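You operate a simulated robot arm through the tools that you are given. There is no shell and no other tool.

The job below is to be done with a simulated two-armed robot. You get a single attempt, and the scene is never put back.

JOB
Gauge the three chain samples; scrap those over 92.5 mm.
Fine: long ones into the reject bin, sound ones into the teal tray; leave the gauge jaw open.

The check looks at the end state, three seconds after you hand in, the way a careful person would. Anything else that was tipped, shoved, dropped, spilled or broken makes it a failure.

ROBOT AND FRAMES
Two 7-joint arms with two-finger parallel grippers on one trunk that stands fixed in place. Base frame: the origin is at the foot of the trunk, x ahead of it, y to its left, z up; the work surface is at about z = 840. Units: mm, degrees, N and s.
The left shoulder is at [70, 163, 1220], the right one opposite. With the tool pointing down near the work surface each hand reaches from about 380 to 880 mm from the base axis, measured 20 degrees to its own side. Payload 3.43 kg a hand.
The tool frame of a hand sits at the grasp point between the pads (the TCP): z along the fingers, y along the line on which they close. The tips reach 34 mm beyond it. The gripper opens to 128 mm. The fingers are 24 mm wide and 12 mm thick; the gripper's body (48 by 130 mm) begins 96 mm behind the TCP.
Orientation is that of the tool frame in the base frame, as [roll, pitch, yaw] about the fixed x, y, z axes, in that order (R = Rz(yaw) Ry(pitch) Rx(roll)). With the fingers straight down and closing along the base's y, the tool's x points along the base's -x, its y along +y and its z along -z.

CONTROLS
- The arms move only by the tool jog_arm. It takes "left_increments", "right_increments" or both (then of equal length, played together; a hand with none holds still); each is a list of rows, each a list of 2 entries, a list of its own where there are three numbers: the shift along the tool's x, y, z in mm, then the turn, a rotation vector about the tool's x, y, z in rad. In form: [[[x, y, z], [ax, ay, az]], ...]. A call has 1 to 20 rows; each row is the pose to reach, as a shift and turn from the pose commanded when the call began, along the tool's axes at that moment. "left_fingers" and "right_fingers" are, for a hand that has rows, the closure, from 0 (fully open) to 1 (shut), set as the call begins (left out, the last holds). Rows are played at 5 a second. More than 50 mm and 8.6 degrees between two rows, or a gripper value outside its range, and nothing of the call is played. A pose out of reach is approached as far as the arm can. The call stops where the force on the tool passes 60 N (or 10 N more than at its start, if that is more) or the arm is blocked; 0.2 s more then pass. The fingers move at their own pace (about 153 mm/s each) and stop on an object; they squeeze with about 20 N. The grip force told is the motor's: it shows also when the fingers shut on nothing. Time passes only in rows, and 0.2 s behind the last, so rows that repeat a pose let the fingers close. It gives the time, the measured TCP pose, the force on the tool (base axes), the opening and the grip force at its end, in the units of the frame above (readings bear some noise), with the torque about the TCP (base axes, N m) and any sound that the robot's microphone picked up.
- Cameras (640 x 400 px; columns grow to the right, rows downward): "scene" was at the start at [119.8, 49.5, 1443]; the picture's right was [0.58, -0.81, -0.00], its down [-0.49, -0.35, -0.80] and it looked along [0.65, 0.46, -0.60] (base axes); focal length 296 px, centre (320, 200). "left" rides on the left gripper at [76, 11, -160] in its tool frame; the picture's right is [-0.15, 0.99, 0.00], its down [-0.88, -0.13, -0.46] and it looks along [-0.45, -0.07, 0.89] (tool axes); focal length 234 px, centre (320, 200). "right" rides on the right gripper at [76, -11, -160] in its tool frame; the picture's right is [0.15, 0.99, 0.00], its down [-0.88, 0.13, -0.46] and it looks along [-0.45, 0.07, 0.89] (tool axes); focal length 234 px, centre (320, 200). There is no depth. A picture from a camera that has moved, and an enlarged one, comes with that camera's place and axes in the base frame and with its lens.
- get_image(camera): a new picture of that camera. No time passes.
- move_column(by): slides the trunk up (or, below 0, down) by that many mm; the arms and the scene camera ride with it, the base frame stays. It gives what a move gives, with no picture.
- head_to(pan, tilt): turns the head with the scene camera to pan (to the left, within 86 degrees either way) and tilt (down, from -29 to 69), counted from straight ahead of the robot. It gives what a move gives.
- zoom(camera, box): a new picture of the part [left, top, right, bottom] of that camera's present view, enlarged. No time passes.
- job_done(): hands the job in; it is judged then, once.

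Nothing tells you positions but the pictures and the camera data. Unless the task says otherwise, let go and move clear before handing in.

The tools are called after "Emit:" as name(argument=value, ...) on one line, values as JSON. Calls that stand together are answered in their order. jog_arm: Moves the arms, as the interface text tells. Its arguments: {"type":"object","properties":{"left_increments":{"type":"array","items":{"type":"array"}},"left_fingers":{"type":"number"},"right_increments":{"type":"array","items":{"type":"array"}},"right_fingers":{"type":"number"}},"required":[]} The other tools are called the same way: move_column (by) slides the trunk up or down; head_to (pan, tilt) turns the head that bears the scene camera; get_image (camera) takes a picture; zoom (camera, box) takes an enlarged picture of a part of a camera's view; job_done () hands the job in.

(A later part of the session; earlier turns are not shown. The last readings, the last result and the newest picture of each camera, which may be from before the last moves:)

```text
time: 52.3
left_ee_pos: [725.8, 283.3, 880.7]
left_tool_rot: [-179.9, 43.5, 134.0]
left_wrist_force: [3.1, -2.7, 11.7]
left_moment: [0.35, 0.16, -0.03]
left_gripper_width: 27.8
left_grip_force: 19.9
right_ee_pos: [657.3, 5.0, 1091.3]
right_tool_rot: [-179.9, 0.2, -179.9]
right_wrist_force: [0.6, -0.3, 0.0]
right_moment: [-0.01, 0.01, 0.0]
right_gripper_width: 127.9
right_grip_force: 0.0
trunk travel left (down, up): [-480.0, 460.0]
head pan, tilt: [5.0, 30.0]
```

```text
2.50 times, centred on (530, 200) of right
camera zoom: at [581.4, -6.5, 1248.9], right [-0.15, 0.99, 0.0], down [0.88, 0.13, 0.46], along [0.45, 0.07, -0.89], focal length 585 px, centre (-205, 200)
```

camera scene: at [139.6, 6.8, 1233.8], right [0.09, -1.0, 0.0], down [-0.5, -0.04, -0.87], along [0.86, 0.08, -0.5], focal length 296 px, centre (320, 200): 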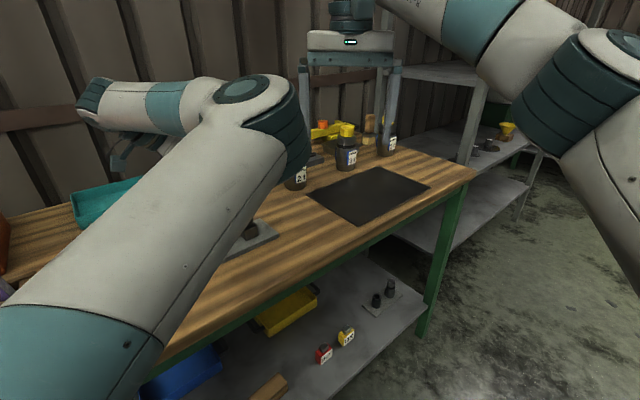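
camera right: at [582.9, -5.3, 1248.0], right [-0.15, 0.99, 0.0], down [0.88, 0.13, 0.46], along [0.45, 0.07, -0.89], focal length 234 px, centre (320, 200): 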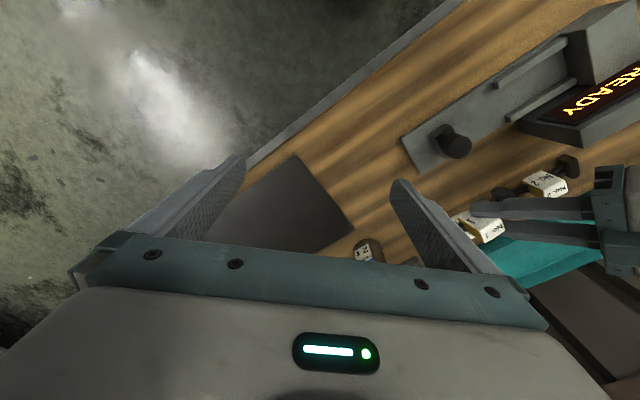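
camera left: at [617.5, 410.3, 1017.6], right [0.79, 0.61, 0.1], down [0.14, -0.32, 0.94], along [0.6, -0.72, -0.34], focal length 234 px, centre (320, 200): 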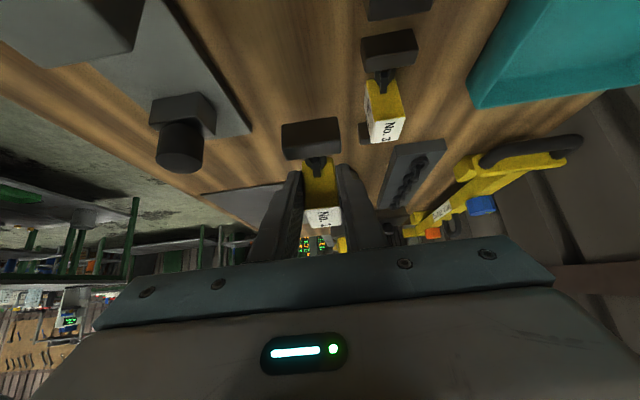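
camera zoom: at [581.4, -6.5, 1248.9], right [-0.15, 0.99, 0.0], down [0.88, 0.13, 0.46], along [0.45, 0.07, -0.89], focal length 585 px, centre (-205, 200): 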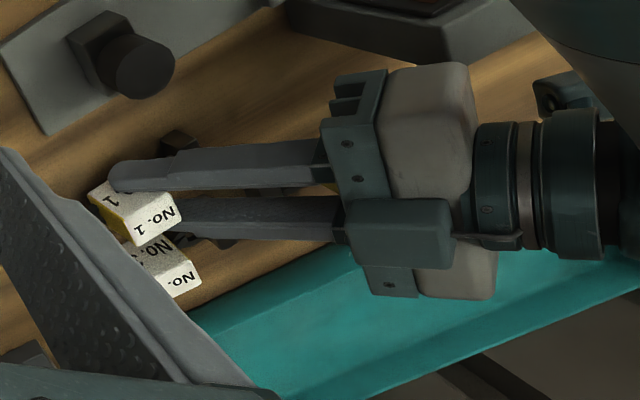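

No. 1 is touching the bench. I'll release it gently in two stages and check.

Emit:
jog_arm(left_increments=[[[0, 0, 0], [0, 0, 0]], [[0, 0, 0], [0, 0, 0]]], left_fingers=0.765)

Emit:
jog_arm(left_increments=[[[0, 0, 0], [0, 0, 0]], [[0, 0, 0], [0, 0, 0]]], left_fingers=0.68)

Emit:
zoom(camera="left", box=[250, 0, 470, 240])

Emit:
zoom(camera="right", box=[420, 120, 640, 280])

```text
time: 52.9
left_ee_pos: [726.1, 285.9, 877.6]
left_tool_rot: [-179.7, 43.4, 134.3]
left_wrist_force: [-0.4, 0.9, 0.2]
left_moment: [0.02, -0.02, -0.01]
left_gripper_width: 30.1
left_grip_force: 0.1
right_ee_pos: [658.8, 6.0, 1090.3]
right_tool_rot: [-179.9, -0.1, -179.8]
right_wrist_force: [0.0, 0.6, 0.7]
right_moment: [-0.01, -0.01, -0.04]
right_gripper_width: 128.2
right_grip_force: 0.1
trunk travel left (down, up): [-480.0, 460.0]
head pan, tilt: [5.0, 30.0]
```

```text
time: 53.5
left_ee_pos: [726.0, 286.0, 876.9]
left_tool_rot: [-179.6, 43.5, 134.2]
left_wrist_force: [1.1, -0.4, 0.2]
left_moment: [-0.01, -0.01, 0.01]
left_gripper_width: 41.1
left_grip_force: 0.0
right_ee_pos: [657.9, 6.3, 1089.2]
right_tool_rot: [-179.9, -0.1, -179.8]
right_wrist_force: [-0.2, -0.1, -0.3]
right_moment: [-0.03, -0.02, -0.03]
right_gripper_width: 127.8
right_grip_force: 0.1
trunk travel left (down, up): [-480.0, 460.0]
head pan, tilt: [5.0, 30.0]
```

```text
1.67 times, centred on (360, 120) of left
camera zoom: at [619.2, 410.7, 942.4], right [0.79, 0.61, 0.1], down [0.14, -0.32, 0.94], along [0.6, -0.72, -0.34], focal length 390 px, centre (253, 333)
```

zoom: 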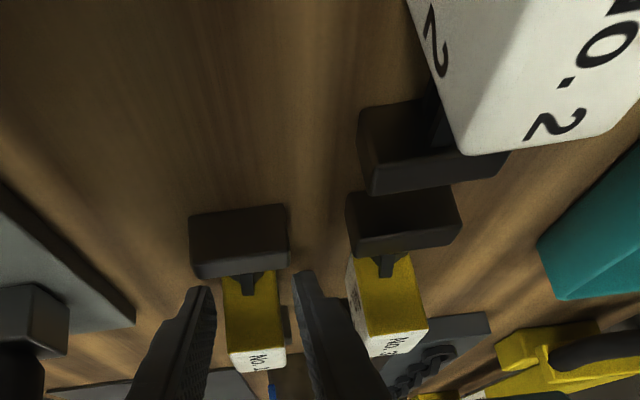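

```text
2.50 times, centred on (530, 200) of right
camera zoom: at [582.4, -5.2, 1248.3], right [-0.15, 0.99, 0.0], down [0.88, 0.13, 0.46], along [0.45, 0.07, -0.89], focal length 585 px, centre (-205, 200)
```

zoom: 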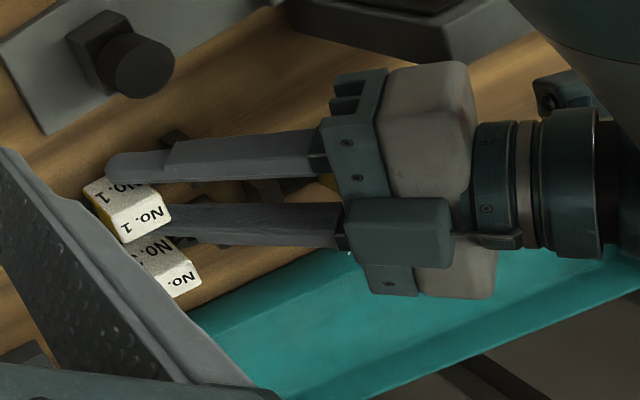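

No. 1 rests upright and level. Next I'll test with the empty hand whether a moderate 35° tilt reaches the channel from this trunk height, since the hand body has to clear the display.

Emit:
jog_arm(left_increments=[[[-22, 0, -24], [0, 0, 0]], [[-45, 0, -47], [0, 0, 0]], [[-67, 0, -71], [0, 0, 0]], [[-90, 0, -94], [0, 0.05, 0]], [[-75, -17, -108], [0, 0.1, 0]], [[-60, -34, -122], [0, 0.148, 0]], [[-46, -50, -136], [0, 0.148, 0]], [[-31, -67, -150], [0, 0.148, 0]], [[-16, -84, -164], [0, 0.148, 0]], [[-2, -101, -178], [0, 0.148, 0]], [[13, -117, -192], [0, 0.148, 0]], [[13, -117, -192], [0, 0.148, 0]], [[13, -117, -192], [0, 0.148, 0]]])

Emit:
get_image(camera="right")

Emit:
get_image(camera="left")

Emit:
get_image(camera="scene")

```text
time: 55.5
left_ee_pos: [602.2, 310.7, 948.9]
left_tool_rot: [-174.4, 31.7, 138.2]
left_wrist_force: [23.9, -24.5, 13.9]
left_moment: [0.47, -0.12, -0.9]
left_gripper_width: 40.5
left_grip_force: 0.1
right_ee_pos: [660.4, 5.0, 1089.3]
right_tool_rot: [180.0, 0.0, -179.7]
right_wrist_force: [0.3, 1.1, 0.0]
right_moment: [-0.03, -0.02, 0.0]
right_gripper_width: 128.2
right_grip_force: 0.1
trunk travel left (down, up): [-480.0, 460.0]
head pan, tilt: [5.0, 30.0]
stopped in row 10 (left hand): the force on the tool passed its limit at 81 N (the readings are from after the stop); the commanded pose is now the measured one
```

```text
taken
camera right: at [583.3, -7.0, 1247.5], right [-0.15, 0.99, 0.0], down [0.88, 0.13, 0.46], along [0.45, 0.07, -0.89], focal length 234 px, centre (320, 200)
```

right: 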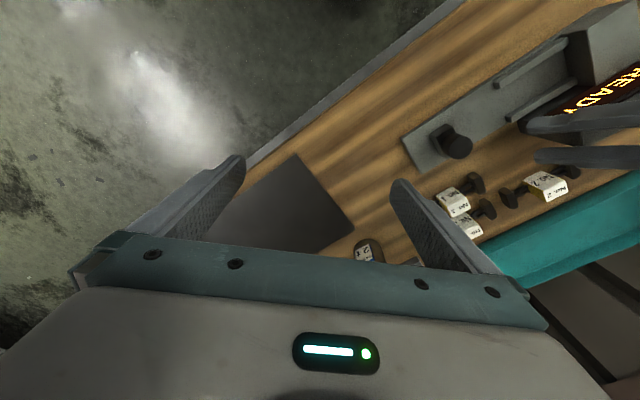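

```text
taken
camera left: at [510.6, 428.6, 1044.0], right [0.79, 0.62, 0.0], down [0.32, -0.4, 0.86], along [0.53, -0.68, -0.51], focal length 234 px, centre (320, 200)
```

left: 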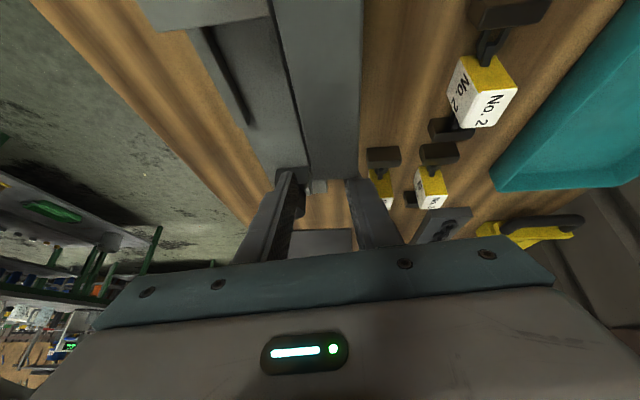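

```text
taken
camera scene: at [141.0, 3.5, 1233.8], right [0.08, -1.0, 0.0], down [-0.5, -0.04, -0.87], along [0.86, 0.07, -0.5], focal length 296 px, centre (320, 200)
```

scene: 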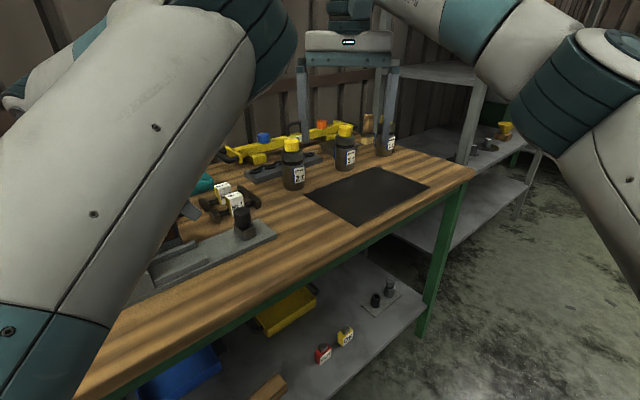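

The arm changed posture again mid-move, dipped, and nudged the display with the fingers. I'll back off, lift clear, and check the gauge closely.

Emit:
jog_arm(left_increments=[[[-5, 0, 3], [0, 0, 0]], [[-18, -2, -19], [0, 0, 0]], [[-34, -5, -45], [0, 0, 0]], [[-50, -8, -70], [0, 0, 0]], [[-66, -11, -96], [0, 0, 0]], [[-66, -11, -96], [0, 0, 0]]])

Emit:
zoom(camera="right", box=[400, 0, 640, 200])

Emit:
get_image(camera="scene")

Emit:
get_image(camera="left")

```text
time: 56.9
left_ee_pos: [602.6, 324.1, 1061.5]
left_tool_rot: [-172.7, 32.5, 141.0]
left_wrist_force: [0.1, 0.3, -0.3]
left_moment: [0.0, 0.0, -0.01]
left_gripper_width: 41.0
left_grip_force: 0.1
right_ee_pos: [660.1, 6.4, 1089.4]
right_tool_rot: [-179.9, -0.1, -179.7]
right_wrist_force: [1.4, 0.1, 1.0]
right_moment: [0.02, 0.03, 0.0]
right_gripper_width: 128.1
right_grip_force: 0.1
trunk travel left (down, up): [-480.0, 460.0]
head pan, tilt: [5.0, 30.0]
```

```text
2.00 times, centred on (520, 100) of right
camera zoom: at [582.7, -4.7, 1247.9], right [-0.15, 0.99, 0.0], down [0.88, 0.13, 0.46], along [0.45, 0.07, -0.89], focal length 468 px, centre (-80, 400)
```

zoom: 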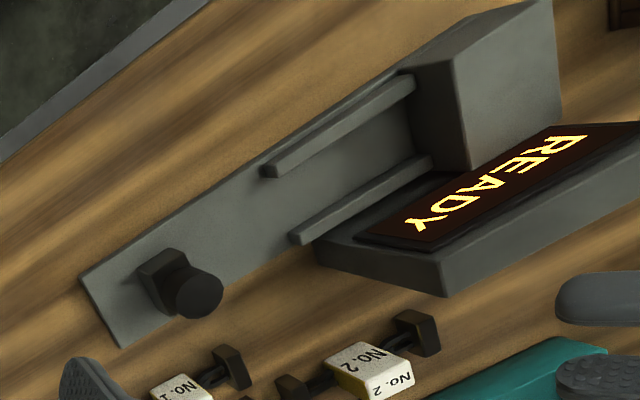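

```text
taken
camera scene: at [139.8, 6.8, 1233.7], right [0.09, -1.0, 0.0], down [-0.5, -0.04, -0.87], along [0.86, 0.08, -0.5], focal length 296 px, centre (320, 200)
```

scene: 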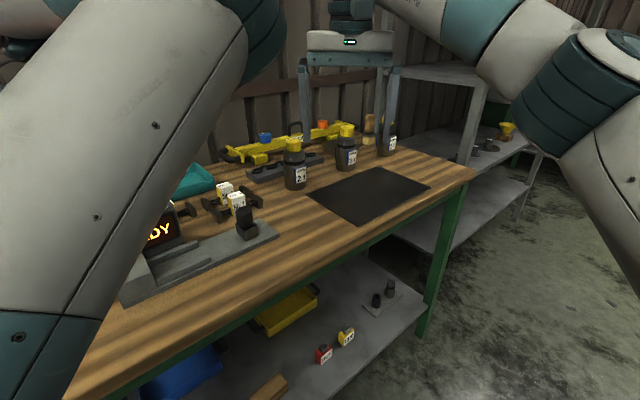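

```text
taken
camera left: at [505.9, 442.7, 1154.3], right [0.77, 0.64, -0.03], down [0.34, -0.36, 0.87], along [0.55, -0.68, -0.49], focal length 234 px, centre (320, 200)
```

left: 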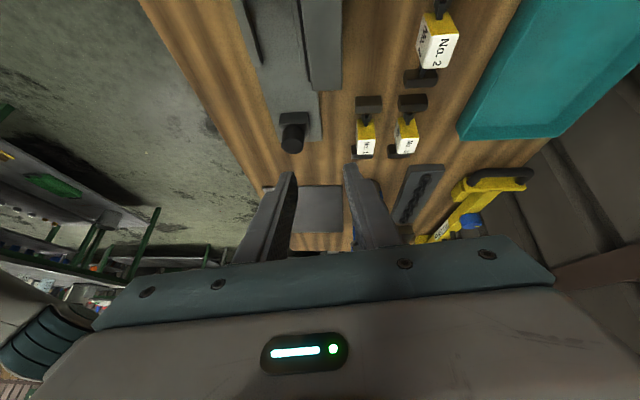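

Everything on the bench looks unmoved. The left arm's range ends close to the gauge, so the right arm may suit gauge work better. I'll raise the trunk to its first height, park the left hand at its start pose, and test the right arm up high.

Emit:
move_column(by=220)

Emit:
jog_arm(left_increments=[[[13, 15, -10], [0, 0, 0]], [[27, 29, -21], [0, 0, 0]], [[40, 44, -31], [0, 0, 0]], [[54, 58, -42], [0, 0, 0]], [[67, 73, -52], [0, 0, 0]], [[80, 87, -63], [0, 0, 0]], [[94, 102, -73], [0, 0, 0]], [[94, 102, -73], [-0.016, 0.095, 0.011]], [[94, 102, -73], [-0.031, 0.19, 0.022]], [[94, 102, -73], [-0.047, 0.286, 0.033]], [[94, 102, -73], [-0.063, 0.381, 0.044]], [[94, 102, -73], [-0.078, 0.476, 0.055]], [[94, 102, -73], [-0.094, 0.571, 0.066]], [[94, 102, -73], [-0.094, 0.571, 0.066]]])

Emit:
get_image(camera="scene")

```text
time: 59.2
left_ee_pos: [601.7, 325.6, 1280.7]
left_tool_rot: [-173.1, 32.0, 141.0]
left_wrist_force: [0.7, -0.3, -1.4]
left_moment: [-0.02, 0.0, 0.0]
left_gripper_width: 41.1
left_grip_force: 0.1
right_ee_pos: [658.5, 6.8, 1309.5]
right_tool_rot: [-179.9, 0.1, -179.8]
right_wrist_force: [0.1, 0.6, -0.1]
right_moment: [-0.04, 0.01, 0.03]
right_gripper_width: 128.1
right_grip_force: 0.1
trunk travel left (down, up): [-700.0, 240.0]
head pan, tilt: [5.0, 30.0]
```

```text
time: 62.2
left_ee_pos: [591.1, 463.7, 1290.1]
left_tool_rot: [178.7, -1.2, 133.4]
left_wrist_force: [-0.1, 0.8, -0.3]
left_moment: [-0.03, 0.03, 0.04]
left_gripper_width: 40.9
left_grip_force: 0.1
right_ee_pos: [657.5, 6.9, 1310.1]
right_tool_rot: [-179.8, 0.1, -179.8]
right_wrist_force: [-0.2, -0.6, 0.0]
right_moment: [0.03, 0.01, 0.01]
right_gripper_width: 128.2
right_grip_force: 0.0
trunk travel left (down, up): [-700.0, 240.0]
head pan, tilt: [5.0, 30.0]
```

```text
taken
camera scene: at [138.8, 7.1, 1453.9], right [0.09, -1.0, 0.0], down [-0.5, -0.04, -0.87], along [0.86, 0.08, -0.5], focal length 296 px, centre (320, 200)
```

scene: 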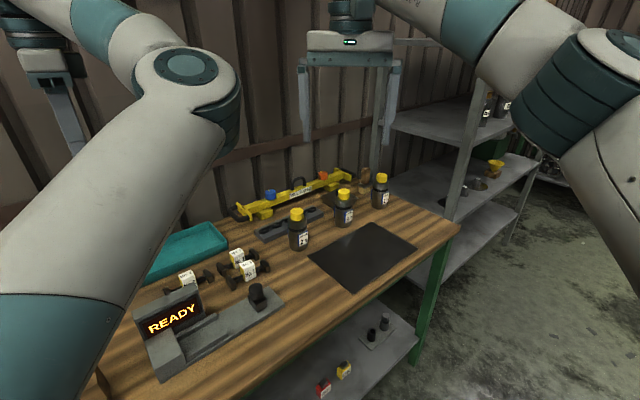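

Emit:
jog_arm(left_increments=[[[28, -14, 0], [0, 0, -0.116]], [[56, -27, 0], [0, 0, -0.232]], [[85, -41, 10], [0, 0, -0.348]], [[113, -54, 20], [0, 0, -0.465]], [[141, -68, 40], [0, 0, -0.581]], [[169, -82, 60], [0, 0, -0.697]], [[197, -95, 80], [0, 0, -0.813]], [[197, -95, 80], [0, 0, -0.813]], [[197, -95, 80], [0, 0, -0.813]]])

Emit:
get_image(camera="scene")

Emit:
zoom(camera="right", box=[380, 0, 640, 200])

```text
time: 64.2
left_ee_pos: [385.2, 548.0, 1210.6]
left_tool_rot: [178.3, 0.2, 179.9]
left_wrist_force: [0.0, 0.5, 1.0]
left_moment: [-0.02, 0.0, 0.02]
left_gripper_width: 41.0
left_grip_force: 0.0
right_ee_pos: [659.0, 7.5, 1307.9]
right_tool_rot: [-180.0, 0.2, -179.7]
right_wrist_force: [-1.1, -0.4, 0.3]
right_moment: [-0.04, -0.01, -0.01]
right_gripper_width: 128.0
right_grip_force: 0.1
trunk travel left (down, up): [-700.0, 240.0]
head pan, tilt: [5.0, 30.0]
```

```text
taken
camera scene: at [139.2, 7.0, 1453.9], right [0.09, -1.0, 0.0], down [-0.5, -0.04, -0.87], along [0.86, 0.08, -0.5], focal length 296 px, centre (320, 200)
```

scene: 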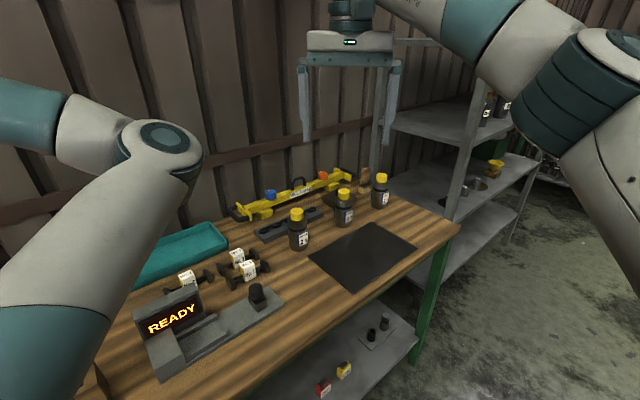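

```text
2.00 times, centred on (510, 100) of right
camera zoom: at [582.1, -4.4, 1468.2], right [-0.15, 0.99, 0.0], down [0.88, 0.13, 0.46], along [0.45, 0.07, -0.89], focal length 468 px, centre (-60, 400)
```

zoom: 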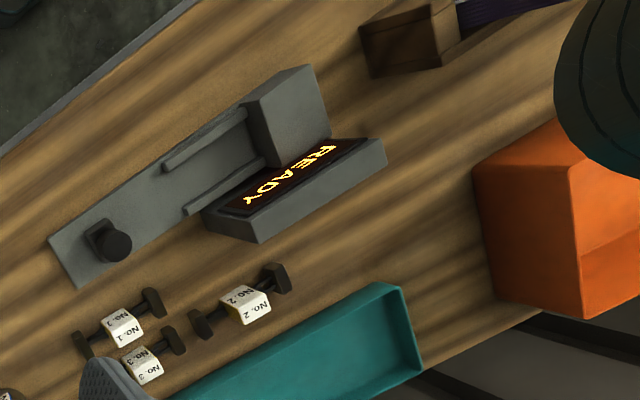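

The overhead view is good and everything stands as it should. The left elbow sits above the gauge, so I'll raise the left hand further before bringing the right arm in.

Emit:
jog_arm(left_increments=[[[10, 15, -30], [0, 0, 0]], [[20, 30, -60], [0, 0, 0]], [[30, 45, -90], [0, 0, 0]], [[40, 60, -120], [0, 0, 0]], [[40, 60, -150], [0, 0, 0]], [[40, 60, -150], [0, 0, 0]]])

Emit:
get_image(camera="scene")

```text
time: 65.6
left_ee_pos: [350.2, 603.0, 1360.8]
left_tool_rot: [178.2, 0.1, 179.9]
left_wrist_force: [-0.3, -0.3, -0.3]
left_moment: [-0.03, 0.05, -0.04]
left_gripper_width: 40.9
left_grip_force: 0.1
right_ee_pos: [658.7, 7.6, 1308.5]
right_tool_rot: [-179.9, -0.1, -179.8]
right_wrist_force: [0.0, 0.1, -0.4]
right_moment: [0.01, 0.04, 0.03]
right_gripper_width: 128.1
right_grip_force: 0.0
trunk travel left (down, up): [-700.0, 240.0]
head pan, tilt: [5.0, 30.0]
```

```text
taken
camera scene: at [139.8, 7.3, 1453.8], right [0.09, -1.0, 0.0], down [-0.5, -0.04, -0.87], along [0.86, 0.08, -0.5], focal length 296 px, centre (320, 200)
```

scene: 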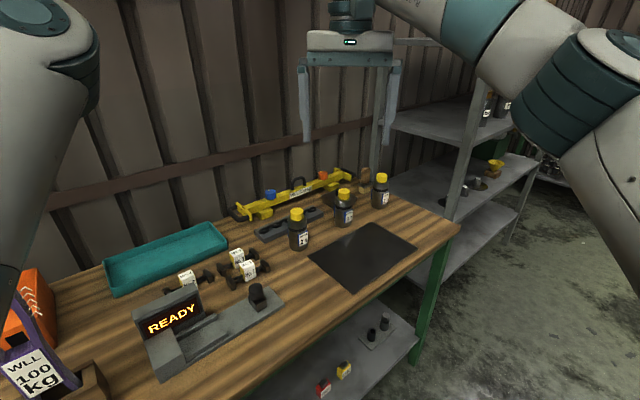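

The left arm is now well out of the way and the head camera sees the whole gauge. I'll bring the right hand over the jaw knob, still high, with its fingers closing across the gauge.

Emit:
jog_arm(right_increments=[[[3, 29, 27], [0, 0, 0.112]], [[6, 58, 54], [0, 0, 0.224]], [[9, 86, 81], [0, 0, 0.336]], [[13, 115, 107], [0, 0, 0.449]], [[16, 144, 134], [0, 0, 0.561]], [[19, 172, 161], [0, 0, 0.673]], [[22, 201, 188], [0, 0, 0.785]], [[22, 201, 188], [0, 0, 0.785]], [[22, 201, 188], [0, 0, 0.785]]], right_fingers=0.5)

Emit:
get_image(camera="scene")

Emit:
get_image(camera="right")

```text
time: 67.6
left_ee_pos: [347.6, 603.2, 1361.5]
left_tool_rot: [178.3, 0.1, 179.9]
left_wrist_force: [0.1, 0.4, -0.5]
left_moment: [-0.01, -0.02, -0.01]
left_gripper_width: 40.8
left_grip_force: 0.0
right_ee_pos: [633.3, 203.1, 1120.8]
right_tool_rot: [-180.0, 0.1, 135.1]
right_wrist_force: [-0.3, 0.6, -0.7]
right_moment: [0.0, -0.01, -0.01]
right_gripper_width: 63.6
right_grip_force: 0.1
trunk travel left (down, up): [-700.0, 240.0]
head pan, tilt: [5.0, 30.0]
```

```text
taken
camera scene: at [139.0, 6.9, 1453.9], right [0.09, -1.0, 0.0], down [-0.5, -0.04, -0.87], along [0.86, 0.08, -0.5], focal length 296 px, centre (320, 200)
```

scene: 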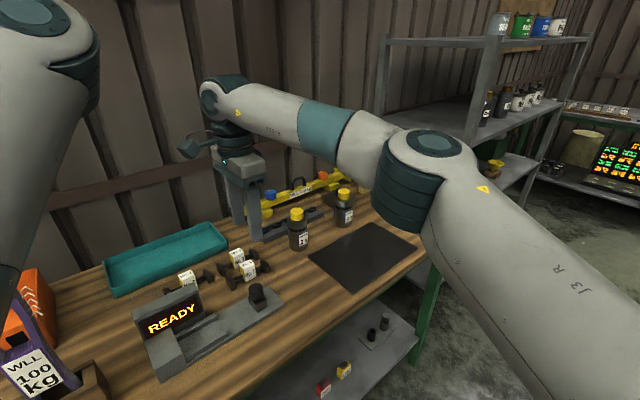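

```text
taken
camera right: at [571.3, 249.7, 1278.5], right [0.59, 0.81, 0.0], down [0.72, -0.53, 0.46], along [0.37, -0.27, -0.89], focal length 234 px, centre (320, 200)
```

right: 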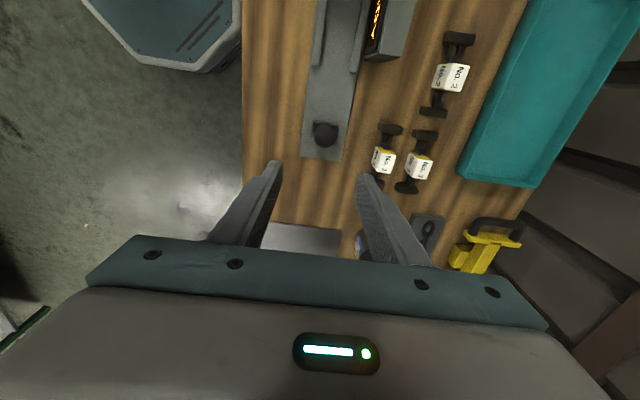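

The right arm gets here easily with a natural posture. I'll test it over the channel seat at this same height.

Emit:
jog_arm(right_increments=[[[18, 2, 0], [0, 0, 0]], [[36, 3, 0], [0, 0, 0]], [[54, 5, 0], [0, 0, 0]], [[72, 6, 0], [0, 0, 0]], [[90, 7, 0], [0, 0, 0]], [[108, 8, 0], [0, 0, 0]], [[125, 9, 0], [0, 0, 0]], [[125, 9, 0], [0, 0, 0]]])

Emit:
get_image(camera="scene")

Emit:
get_image(camera="right")

```text
time: 69.4
left_ee_pos: [347.9, 602.3, 1360.8]
left_tool_rot: [178.2, 0.1, 179.9]
left_wrist_force: [0.2, -0.1, 0.1]
left_moment: [-0.01, -0.01, 0.01]
left_gripper_width: 40.8
left_grip_force: 0.0
right_ee_pos: [569.5, 269.7, 1125.3]
right_tool_rot: [179.9, 0.1, 135.3]
right_wrist_force: [0.8, 0.4, -0.1]
right_moment: [-0.02, 0.04, 0.0]
right_gripper_width: 63.9
right_grip_force: 0.0
right hand out of reach, approached as far as the arm can: row 5, 6, 7, 8
trunk travel left (down, up): [-700.0, 240.0]
head pan, tilt: [5.0, 30.0]
```

```text
taken
camera scene: at [139.5, 6.7, 1453.8], right [0.09, -1.0, 0.0], down [-0.5, -0.04, -0.87], along [0.86, 0.08, -0.5], focal length 296 px, centre (320, 200)
```

scene: 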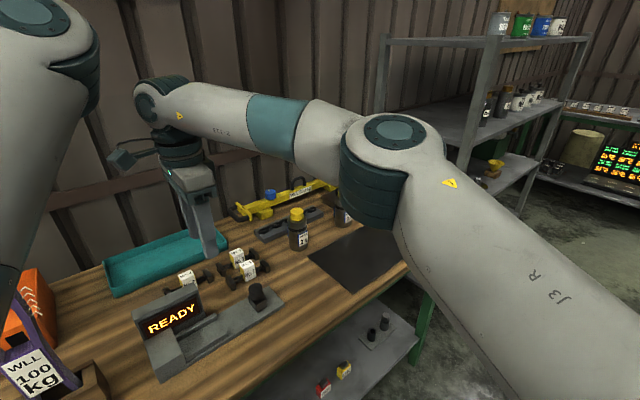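

```text
taken
camera right: at [507.6, 315.0, 1283.9], right [0.59, 0.81, 0.0], down [0.72, -0.53, 0.46], along [0.37, -0.27, -0.89], focal length 234 px, centre (320, 200)
```

right: 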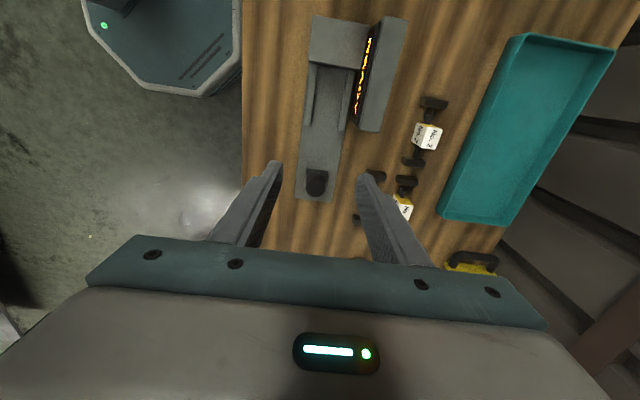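

The right arm can work over most of the channel. Closing its fingers along the gauge axis and leaning back toward the robot should let it reach the samples too, so I'll check the height of the links beside the tags.

Emit:
zoom(camera="scene", box=[165, 235, 285, 310])

Emit:
zoom(camera="scene", box=[215, 240, 275, 290])

Emit:
zoom(camera="right", box=[380, 80, 460, 180])

```text
5.33 times, centred on (225, 272) of scene
camera zoom: at [139.5, 6.7, 1453.8], right [0.09, -1.0, 0.0], down [-0.5, -0.04, -0.87], along [0.86, 0.08, -0.5], focal length 1579 px, centre (827, -187)
```

zoom: 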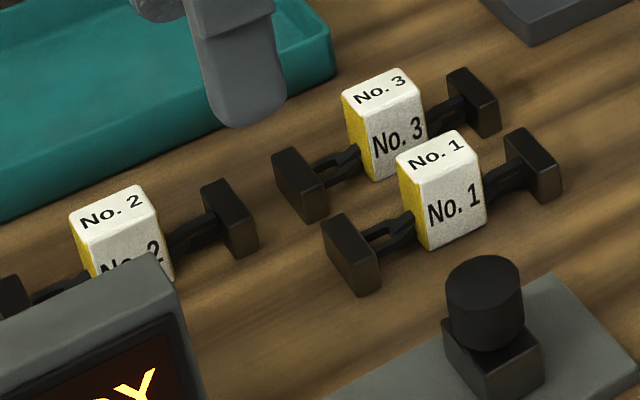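

```text
8.00 times, centred on (245, 265) of scene
camera zoom: at [139.5, 6.7, 1453.8], right [0.09, -1.0, 0.0], down [-0.5, -0.04, -0.87], along [0.86, 0.08, -0.5], focal length 2368 px, centre (920, -320)
```

zoom: 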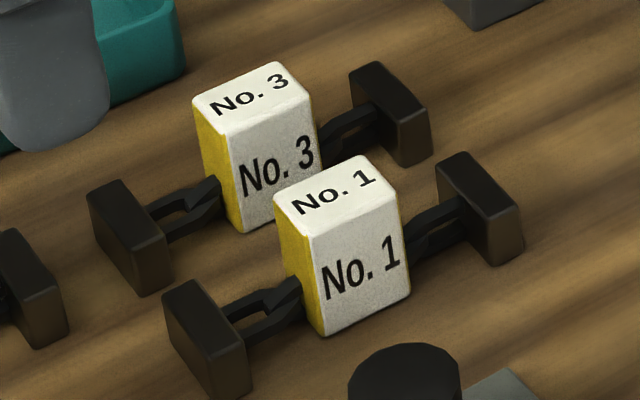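

```text
4.00 times, centred on (420, 130) of right
camera zoom: at [507.6, 315.0, 1283.9], right [0.59, 0.81, 0.0], down [0.72, -0.53, 0.46], along [0.37, -0.27, -0.89], focal length 937 px, centre (-80, 480)
```

zoom: 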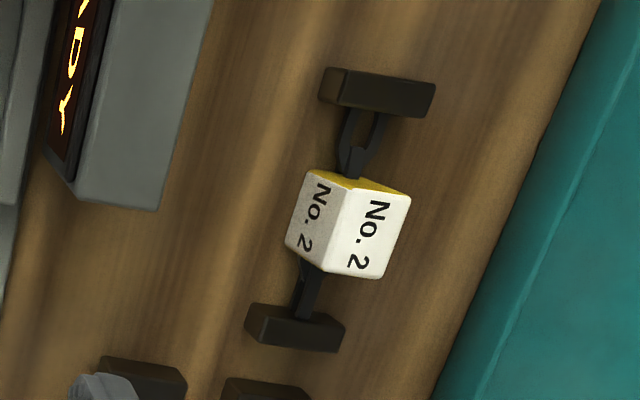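

The top 18 mm of each tag is clear of the links, so the right hand can grip the tags lengthwise with a slight backward lean. I'll turn the right hand to that orientation up here, away from the gauge.

Emit:
jog_arm(right_increments=[[[-18, 1, 0], [0, 0, -0.13]], [[-37, 2, 0], [0, 0, -0.26]], [[-55, 2, 0], [0, 0, -0.39]], [[-73, 3, 0], [0, 0, -0.52]], [[-91, 4, 0], [0, 0, -0.65]], [[-91, 4, 0], [0, 0, -0.78]], [[-91, 4, 0], [0, 0, -0.91]], [[-91, 4, 0], [0, 0, -1.04]], [[-91, 4, 0], [0, 0, -1.17]], [[-91, 4, 0], [0, 0, -1.3]], [[-91, 4, 0], [0, 0, -1.43]], [[-91, 4, 0], [0, 0, -1.555]], [[-91, 4, 0], [0, 0, -1.555]]])

Emit:
get_image(camera="scene")

Emit:
get_image(camera="right")

```text
time: 72.2
left_ee_pos: [347.7, 602.5, 1361.1]
left_tool_rot: [178.3, 0.0, 179.8]
left_wrist_force: [-0.3, 1.3, 0.3]
left_moment: [-0.01, 0.05, -0.04]
left_gripper_width: 41.1
left_grip_force: 0.1
right_ee_pos: [638.2, 207.9, 1123.7]
right_tool_rot: [-179.9, 0.0, -135.6]
right_wrist_force: [0.1, -0.1, 0.1]
right_moment: [-0.01, -0.02, -0.04]
right_gripper_width: 64.0
right_grip_force: 0.0
trunk travel left (down, up): [-700.0, 240.0]
head pan, tilt: [5.0, 30.0]
```

```text
taken
camera scene: at [139.1, 7.0, 1453.9], right [0.09, -1.0, 0.0], down [-0.5, -0.04, -0.87], along [0.86, 0.08, -0.5], focal length 296 px, centre (320, 200)
```

scene: 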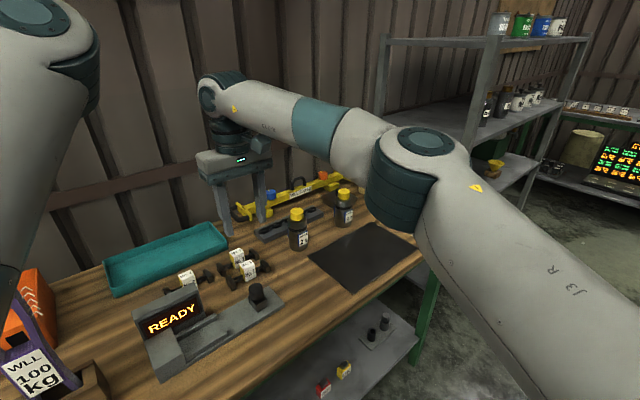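

```text
taken
camera right: at [591.1, 147.2, 1282.8], right [-0.8, 0.6, 0.0], down [0.54, 0.71, 0.46], along [0.28, 0.36, -0.89], focal length 234 px, centre (320, 200)
```

right: 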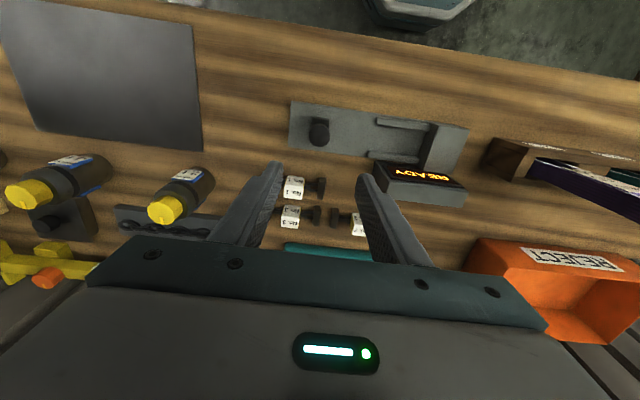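

The right hand is turned and the view is clear. I'll lean it back 25° and move it over No. 1.

Emit:
jog_arm(right_increments=[[[0, 0, 0], [0, -0.109, 0]], [[0, 0, 0], [0, -0.218, 0]], [[-15, -5, 15], [0, -0.327, 0]], [[-33, -11, 34], [0, -0.436, 0]], [[-51, -16, 53], [0, -0.436, 0]], [[-70, -22, 73], [0, -0.436, 0]], [[-88, -28, 93], [0, -0.436, 0]], [[-107, -34, 114], [0, -0.436, 0]], [[-107, -34, 114], [0, -0.436, 0]], [[-107, -34, 114], [0, -0.436, 0]]], right_fingers=0.578)

Emit:
get_image(camera="scene")

Emit:
get_image(camera="right")

```text
time: 74.4
left_ee_pos: [348.3, 604.3, 1361.7]
left_tool_rot: [178.3, 0.1, 179.9]
left_wrist_force: [0.1, 0.0, -0.7]
left_moment: [0.02, 0.0, 0.0]
left_gripper_width: 40.8
left_grip_force: 0.0
right_ee_pos: [737.1, 259.1, 1007.8]
right_tool_rot: [-179.9, 25.1, -135.6]
right_wrist_force: [0.4, 1.0, 0.1]
right_moment: [-0.04, 0.02, 0.01]
right_gripper_width: 53.7
right_grip_force: 0.0
trunk travel left (down, up): [-700.0, 240.0]
head pan, tilt: [5.0, 30.0]
```

```text
taken
camera scene: at [139.0, 6.9, 1453.9], right [0.09, -1.0, 0.0], down [-0.5, -0.04, -0.87], along [0.86, 0.08, -0.5], focal length 296 px, centre (320, 200)
```

scene: 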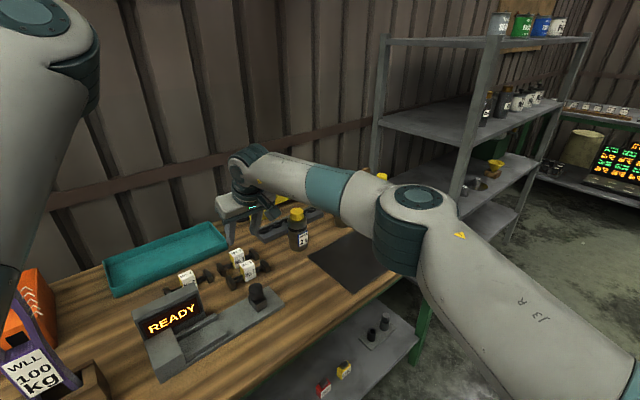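

```text
taken
camera right: at [647.8, 156.4, 1120.3], right [-0.79, 0.61, -0.06], down [0.34, 0.52, 0.78], along [0.51, 0.6, -0.62], focal length 234 px, centre (320, 200)
```

right: 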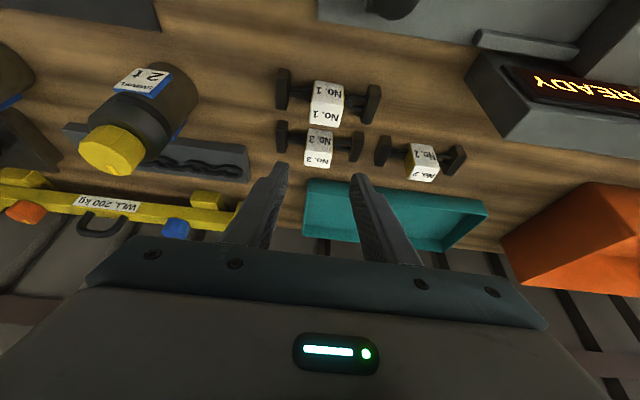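

Emit:
zoom(camera="right", box=[260, 55, 400, 185])

```text
3.08 times, centred on (330, 120) of right
camera zoom: at [647.8, 156.4, 1120.3], right [-0.79, 0.61, -0.06], down [0.34, 0.52, 0.78], along [0.51, 0.6, -0.62], focal length 720 px, centre (289, 446)
```

zoom: 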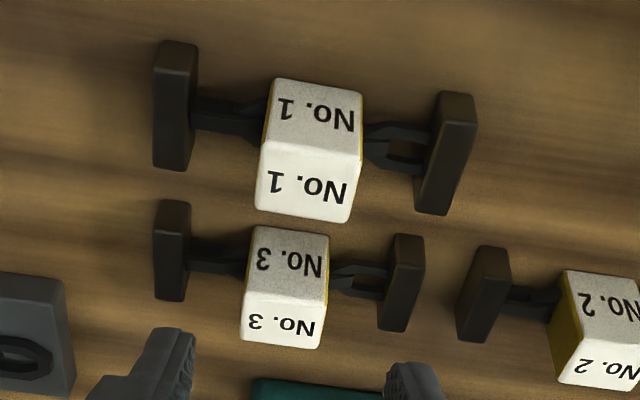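

No. 1's tag is centred between the right fingers. I'll go down so only the upper part of the tag is between the pads.

Emit:
jog_arm(right_increments=[[[13, 1, 27], [0, 0, 0]], [[25, 1, 54], [0, 0, 0]], [[34, 1, 72], [0, 0, 0]], [[40, 1, 85], [0, 0, 0]], [[44, 1, 93], [0, 0, 0]], [[44, 1, 93], [0, 0, 0]]])

Emit:
zoom(camera="right", box=[220, 80, 420, 230])

Emit:
zoom(camera="scene", box=[200, 200, 320, 290])

```text
time: 75.8
left_ee_pos: [347.6, 604.2, 1361.3]
left_tool_rot: [178.2, 0.1, 179.9]
left_wrist_force: [0.2, -0.7, -1.0]
left_moment: [0.02, 0.04, 0.01]
left_gripper_width: 40.7
left_grip_force: 0.1
right_ee_pos: [738.1, 258.0, 907.2]
right_tool_rot: [-179.8, 25.0, -135.6]
right_wrist_force: [0.1, -0.6, 0.2]
right_moment: [0.0, -0.02, 0.02]
right_gripper_width: 54.1
right_grip_force: 0.1
trunk travel left (down, up): [-700.0, 240.0]
head pan, tilt: [5.0, 30.0]
```

```text
2.67 times, centred on (320, 155) of right
camera zoom: at [648.1, 154.7, 1018.6], right [-0.79, 0.61, -0.06], down [0.34, 0.52, 0.78], along [0.52, 0.6, -0.62], focal length 624 px, centre (320, 320)
```

zoom: 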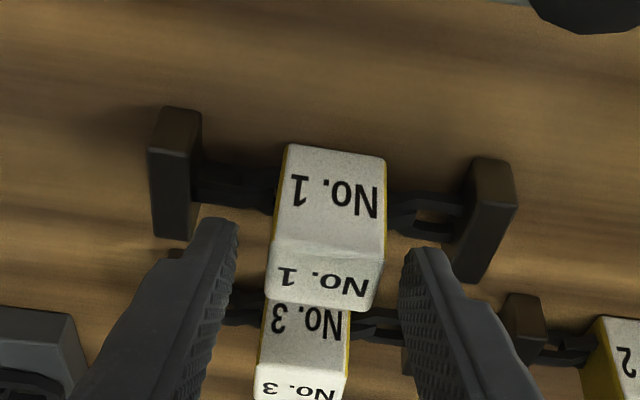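

```text
4.44 times, centred on (260, 245) of scene
camera zoom: at [139.0, 6.8, 1453.9], right [0.09, -1.0, 0.0], down [-0.5, -0.04, -0.87], along [0.86, 0.08, -0.5], focal length 1316 px, centre (587, 0)
```

zoom: 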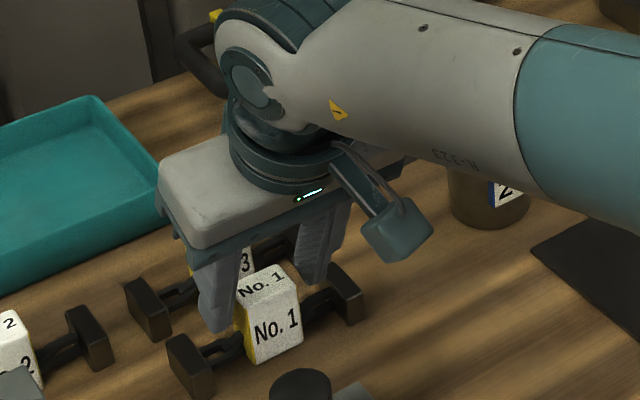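

Emit:
jog_arm(right_increments=[[[1, 0, 3], [0, 0, 0]], [[1, 0, 3], [0, 0, 0]]])

Emit:
jog_arm(right_increments=[[[0, 0, 0], [0, 0, 0]], [[0, 0, 0], [0, 0, 0]], [[0, 0, 0], [0, 0, 0]]], right_fingers=1)

Emit:
zoom(camera="right", box=[220, 80, 420, 230])

Emit:
zoom(camera="scene", box=[200, 200, 320, 290])

```text
time: 76.4
left_ee_pos: [348.6, 604.1, 1360.6]
left_tool_rot: [178.3, 0.2, 179.9]
left_wrist_force: [0.8, 0.0, -1.0]
left_moment: [0.01, 0.02, 0.0]
left_gripper_width: 40.9
left_grip_force: 0.1
right_ee_pos: [739.0, 258.2, 904.4]
right_tool_rot: [-179.9, 25.0, -135.6]
right_wrist_force: [-0.3, 1.0, -0.2]
right_moment: [-0.01, -0.01, -0.02]
right_gripper_width: 54.0
right_grip_force: 0.1
trunk travel left (down, up): [-700.0, 240.0]
head pan, tilt: [5.0, 30.0]
```

```text
time: 77.2
left_ee_pos: [347.1, 604.2, 1361.8]
left_tool_rot: [178.4, 0.0, 179.9]
left_wrist_force: [0.8, 0.6, 0.3]
left_moment: [-0.01, -0.01, 0.0]
left_gripper_width: 41.0
left_grip_force: 0.1
right_ee_pos: [737.6, 257.9, 903.4]
right_tool_rot: [-179.8, 25.0, -135.7]
right_wrist_force: [0.4, -0.5, 0.7]
right_moment: [0.01, 0.02, -0.06]
right_gripper_width: 35.3
right_grip_force: 20.0
trunk travel left (down, up): [-700.0, 240.0]
head pan, tilt: [5.0, 30.0]
```

```text
2.67 times, centred on (320, 155) of right
camera zoom: at [648.0, 155.6, 1015.6], right [-0.79, 0.61, -0.06], down [0.34, 0.52, 0.78], along [0.52, 0.6, -0.62], focal length 624 px, centre (320, 320)
```

zoom: 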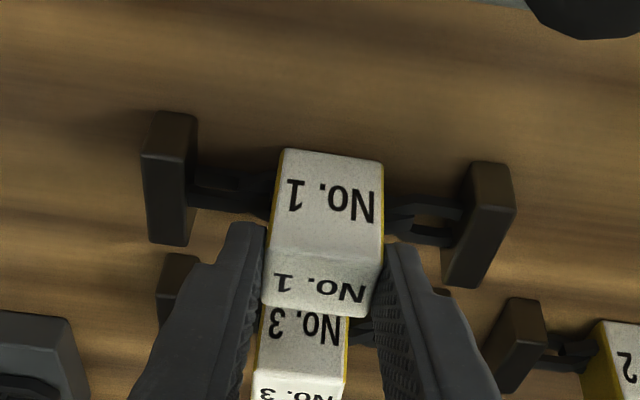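

```text
4.44 times, centred on (260, 245) of scene
camera zoom: at [139.1, 7.0, 1453.9], right [0.09, -1.0, 0.0], down [-0.5, -0.04, -0.87], along [0.86, 0.08, -0.5], focal length 1316 px, centre (587, 0)
```

zoom: 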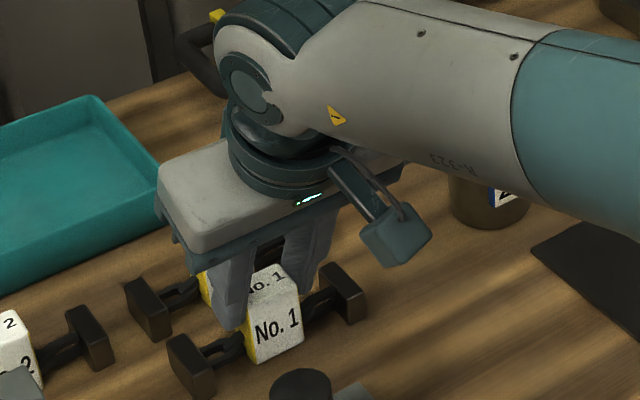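

No. 1 is gripped. I'll lift it and check that it hangs level before carrying it to the gauge.

Emit:
jog_arm(right_increments=[[[-4, 0, -9], [0, 0, 0]], [[-13, 0, -27], [0, 0, 0]], [[-25, 0, -54], [0, 0, 0]], [[-36, 0, -77], [0, 0, 0]], [[-47, 0, -100], [0, 0, 0]], [[-47, 0, -100], [0, 0, 0]]])

Emit:
get_image(camera="right")

Emit:
zoom(camera="scene", box=[180, 170, 320, 290])

```text
time: 78.6
left_ee_pos: [349.3, 603.3, 1359.8]
left_tool_rot: [178.2, 0.1, 179.9]
left_wrist_force: [-0.3, -0.3, -0.5]
left_moment: [0.02, 0.01, 0.0]
left_gripper_width: 40.9
left_grip_force: 0.1
right_ee_pos: [738.2, 258.4, 1013.6]
right_tool_rot: [-179.9, 25.0, -135.6]
right_wrist_force: [0.8, -0.2, -4.1]
right_moment: [-0.02, 0.03, 0.02]
right_gripper_width: 35.7
right_grip_force: 19.7
trunk travel left (down, up): [-700.0, 240.0]
head pan, tilt: [5.0, 30.0]
```

```text
taken
camera right: at [649.1, 156.0, 1126.0], right [-0.79, 0.61, -0.06], down [0.34, 0.52, 0.78], along [0.51, 0.6, -0.62], focal length 234 px, centre (320, 200)
```

right: 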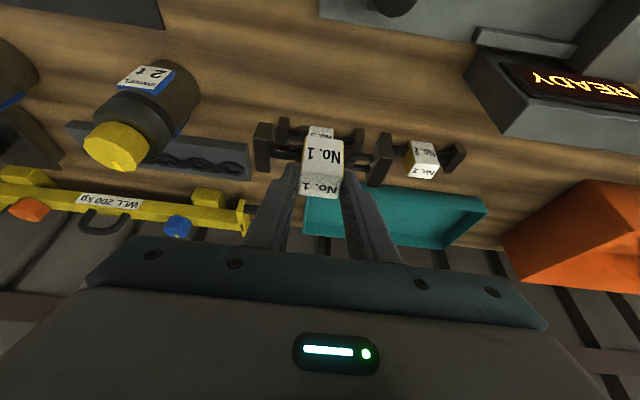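

```text
3.33 times, centred on (250, 230) of scene
camera zoom: at [139.9, 7.2, 1453.8], right [0.09, -1.0, 0.0], down [-0.5, -0.04, -0.87], along [0.86, 0.08, -0.5], focal length 987 px, centre (553, 100)
```

zoom: 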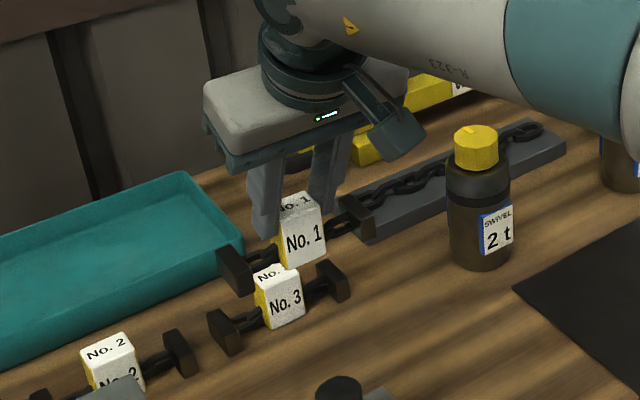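

No. 1 hangs level. I'll carry it over to the gauge channel at this height.

Emit:
jog_arm(right_increments=[[[13, 19, -6], [0, 0, 0]], [[27, 39, -12], [0, 0, 0]], [[40, 58, -19], [0, 0, 0]], [[53, 78, -25], [0, 0, 0]], [[67, 97, -31], [0, 0, 0]], [[80, 117, -37], [0, 0, 0]], [[93, 136, -44], [0, 0, 0]], [[107, 156, -50], [0, 0, 0]], [[107, 156, -50], [0, 0, 0]], [[107, 156, -50], [0, 0, 0]]])

Emit:
get_image(camera="right")

Emit:
get_image(camera="scene")

```text
time: 80.8
left_ee_pos: [347.8, 603.5, 1359.8]
left_tool_rot: [178.4, 0.2, 179.9]
left_wrist_force: [-0.4, 0.0, 0.5]
left_moment: [-0.01, -0.02, 0.02]
left_gripper_width: 41.2
left_grip_force: 0.1
right_ee_pos: [542.9, 287.5, 1014.4]
right_tool_rot: [-179.8, 24.9, -135.7]
right_wrist_force: [-0.1, 0.0, -3.8]
right_moment: [-0.02, 0.02, -0.02]
right_gripper_width: 35.5
right_grip_force: 19.8
trunk travel left (down, up): [-700.0, 240.0]
head pan, tilt: [5.0, 30.0]
```

```text
taken
camera right: at [453.9, 184.5, 1126.4], right [-0.79, 0.61, -0.06], down [0.34, 0.52, 0.78], along [0.52, 0.59, -0.62], focal length 234 px, centre (320, 200)
```

right: 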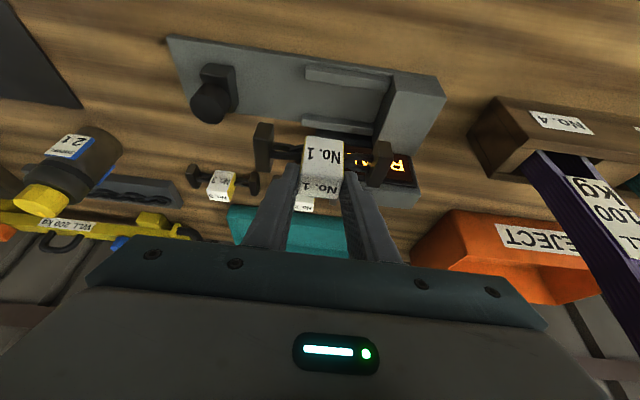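

```text
taken
camera scene: at [139.4, 7.2, 1453.8], right [0.09, -1.0, 0.0], down [-0.5, -0.04, -0.87], along [0.86, 0.08, -0.5], focal length 296 px, centre (320, 200)
```

scene: 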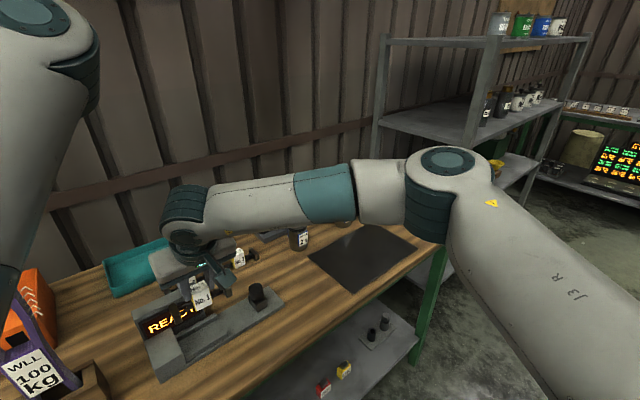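

The right arm reaches the gauge cleanly. I'll measure the channel precisely from this view before lowering.

Emit:
zoom(camera="right", box=[150, 20, 450, 210])

Emit:
zoom(camera="scene", box=[120, 230, 300, 380])

```text
2.11 times, centred on (300, 115) of right
camera zoom: at [453.9, 184.5, 1126.4], right [-0.79, 0.61, -0.06], down [0.34, 0.52, 0.78], along [0.52, 0.59, -0.62], focal length 493 px, centre (362, 379)
```

zoom: 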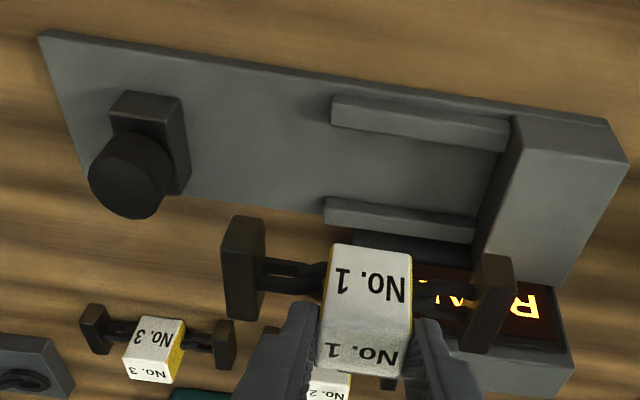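

```text
2.67 times, centred on (210, 305) of scene
camera zoom: at [139.4, 7.2, 1453.8], right [0.09, -1.0, 0.0], down [-0.5, -0.04, -0.87], along [0.86, 0.08, -0.5], focal length 789 px, centre (613, -80)
```

zoom: 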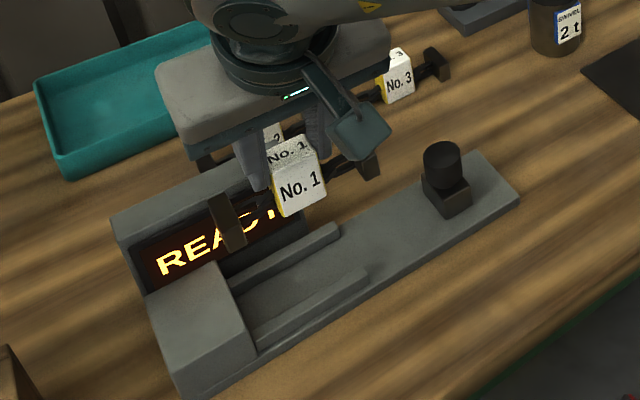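

Emit:
jog_arm(right_increments=[[[10, 0, 22], [0, 0, 0]], [[20, 0, 43], [0, 0, 0]], [[28, 0, 60], [0, 0, 0]], [[32, 0, 69], [0, 0, 0]], [[32, 0, 69], [0, 0, 0]]])

Emit:
zoom(camera="right", box=[200, 40, 440, 210])

Emit:
zoom(camera="scene", box=[130, 250, 290, 380])

```text
time: 82.0
left_ee_pos: [348.0, 603.5, 1360.9]
left_tool_rot: [178.2, 0.1, 179.9]
left_wrist_force: [-0.1, 0.2, -0.2]
left_moment: [-0.02, 0.02, -0.01]
left_gripper_width: 40.9
left_grip_force: 0.1
right_ee_pos: [543.5, 287.2, 939.8]
right_tool_rot: [-179.9, 24.9, -135.6]
right_wrist_force: [-0.1, 0.9, -3.2]
right_moment: [-0.01, 0.03, 0.03]
right_gripper_width: 35.6
right_grip_force: 19.8
trunk travel left (down, up): [-700.0, 240.0]
head pan, tilt: [5.0, 30.0]
```

```text
2.35 times, centred on (320, 125) of right
camera zoom: at [454.3, 184.4, 1051.4], right [-0.79, 0.61, -0.06], down [0.34, 0.52, 0.78], along [0.51, 0.6, -0.62], focal length 551 px, centre (320, 376)
```

zoom: 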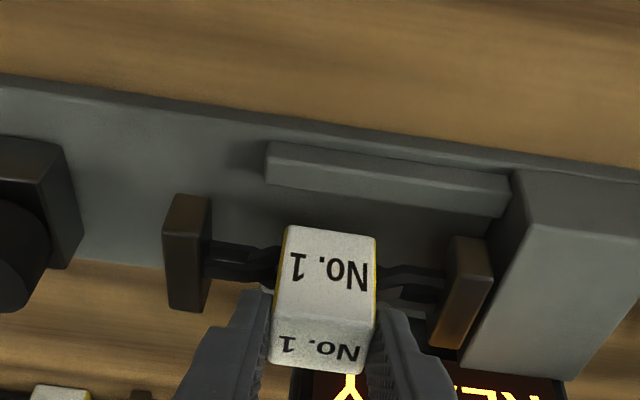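

```text
3.08 times, centred on (210, 315) of scene
camera zoom: at [139.2, 7.1, 1453.9], right [0.09, -1.0, 0.0], down [-0.5, -0.04, -0.87], along [0.86, 0.08, -0.5], focal length 911 px, centre (658, -154)
```

zoom: 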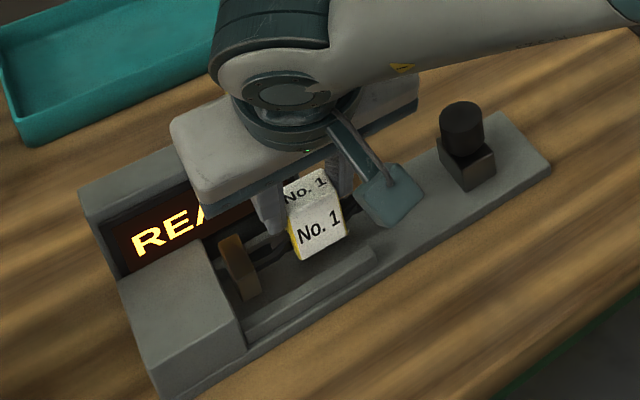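

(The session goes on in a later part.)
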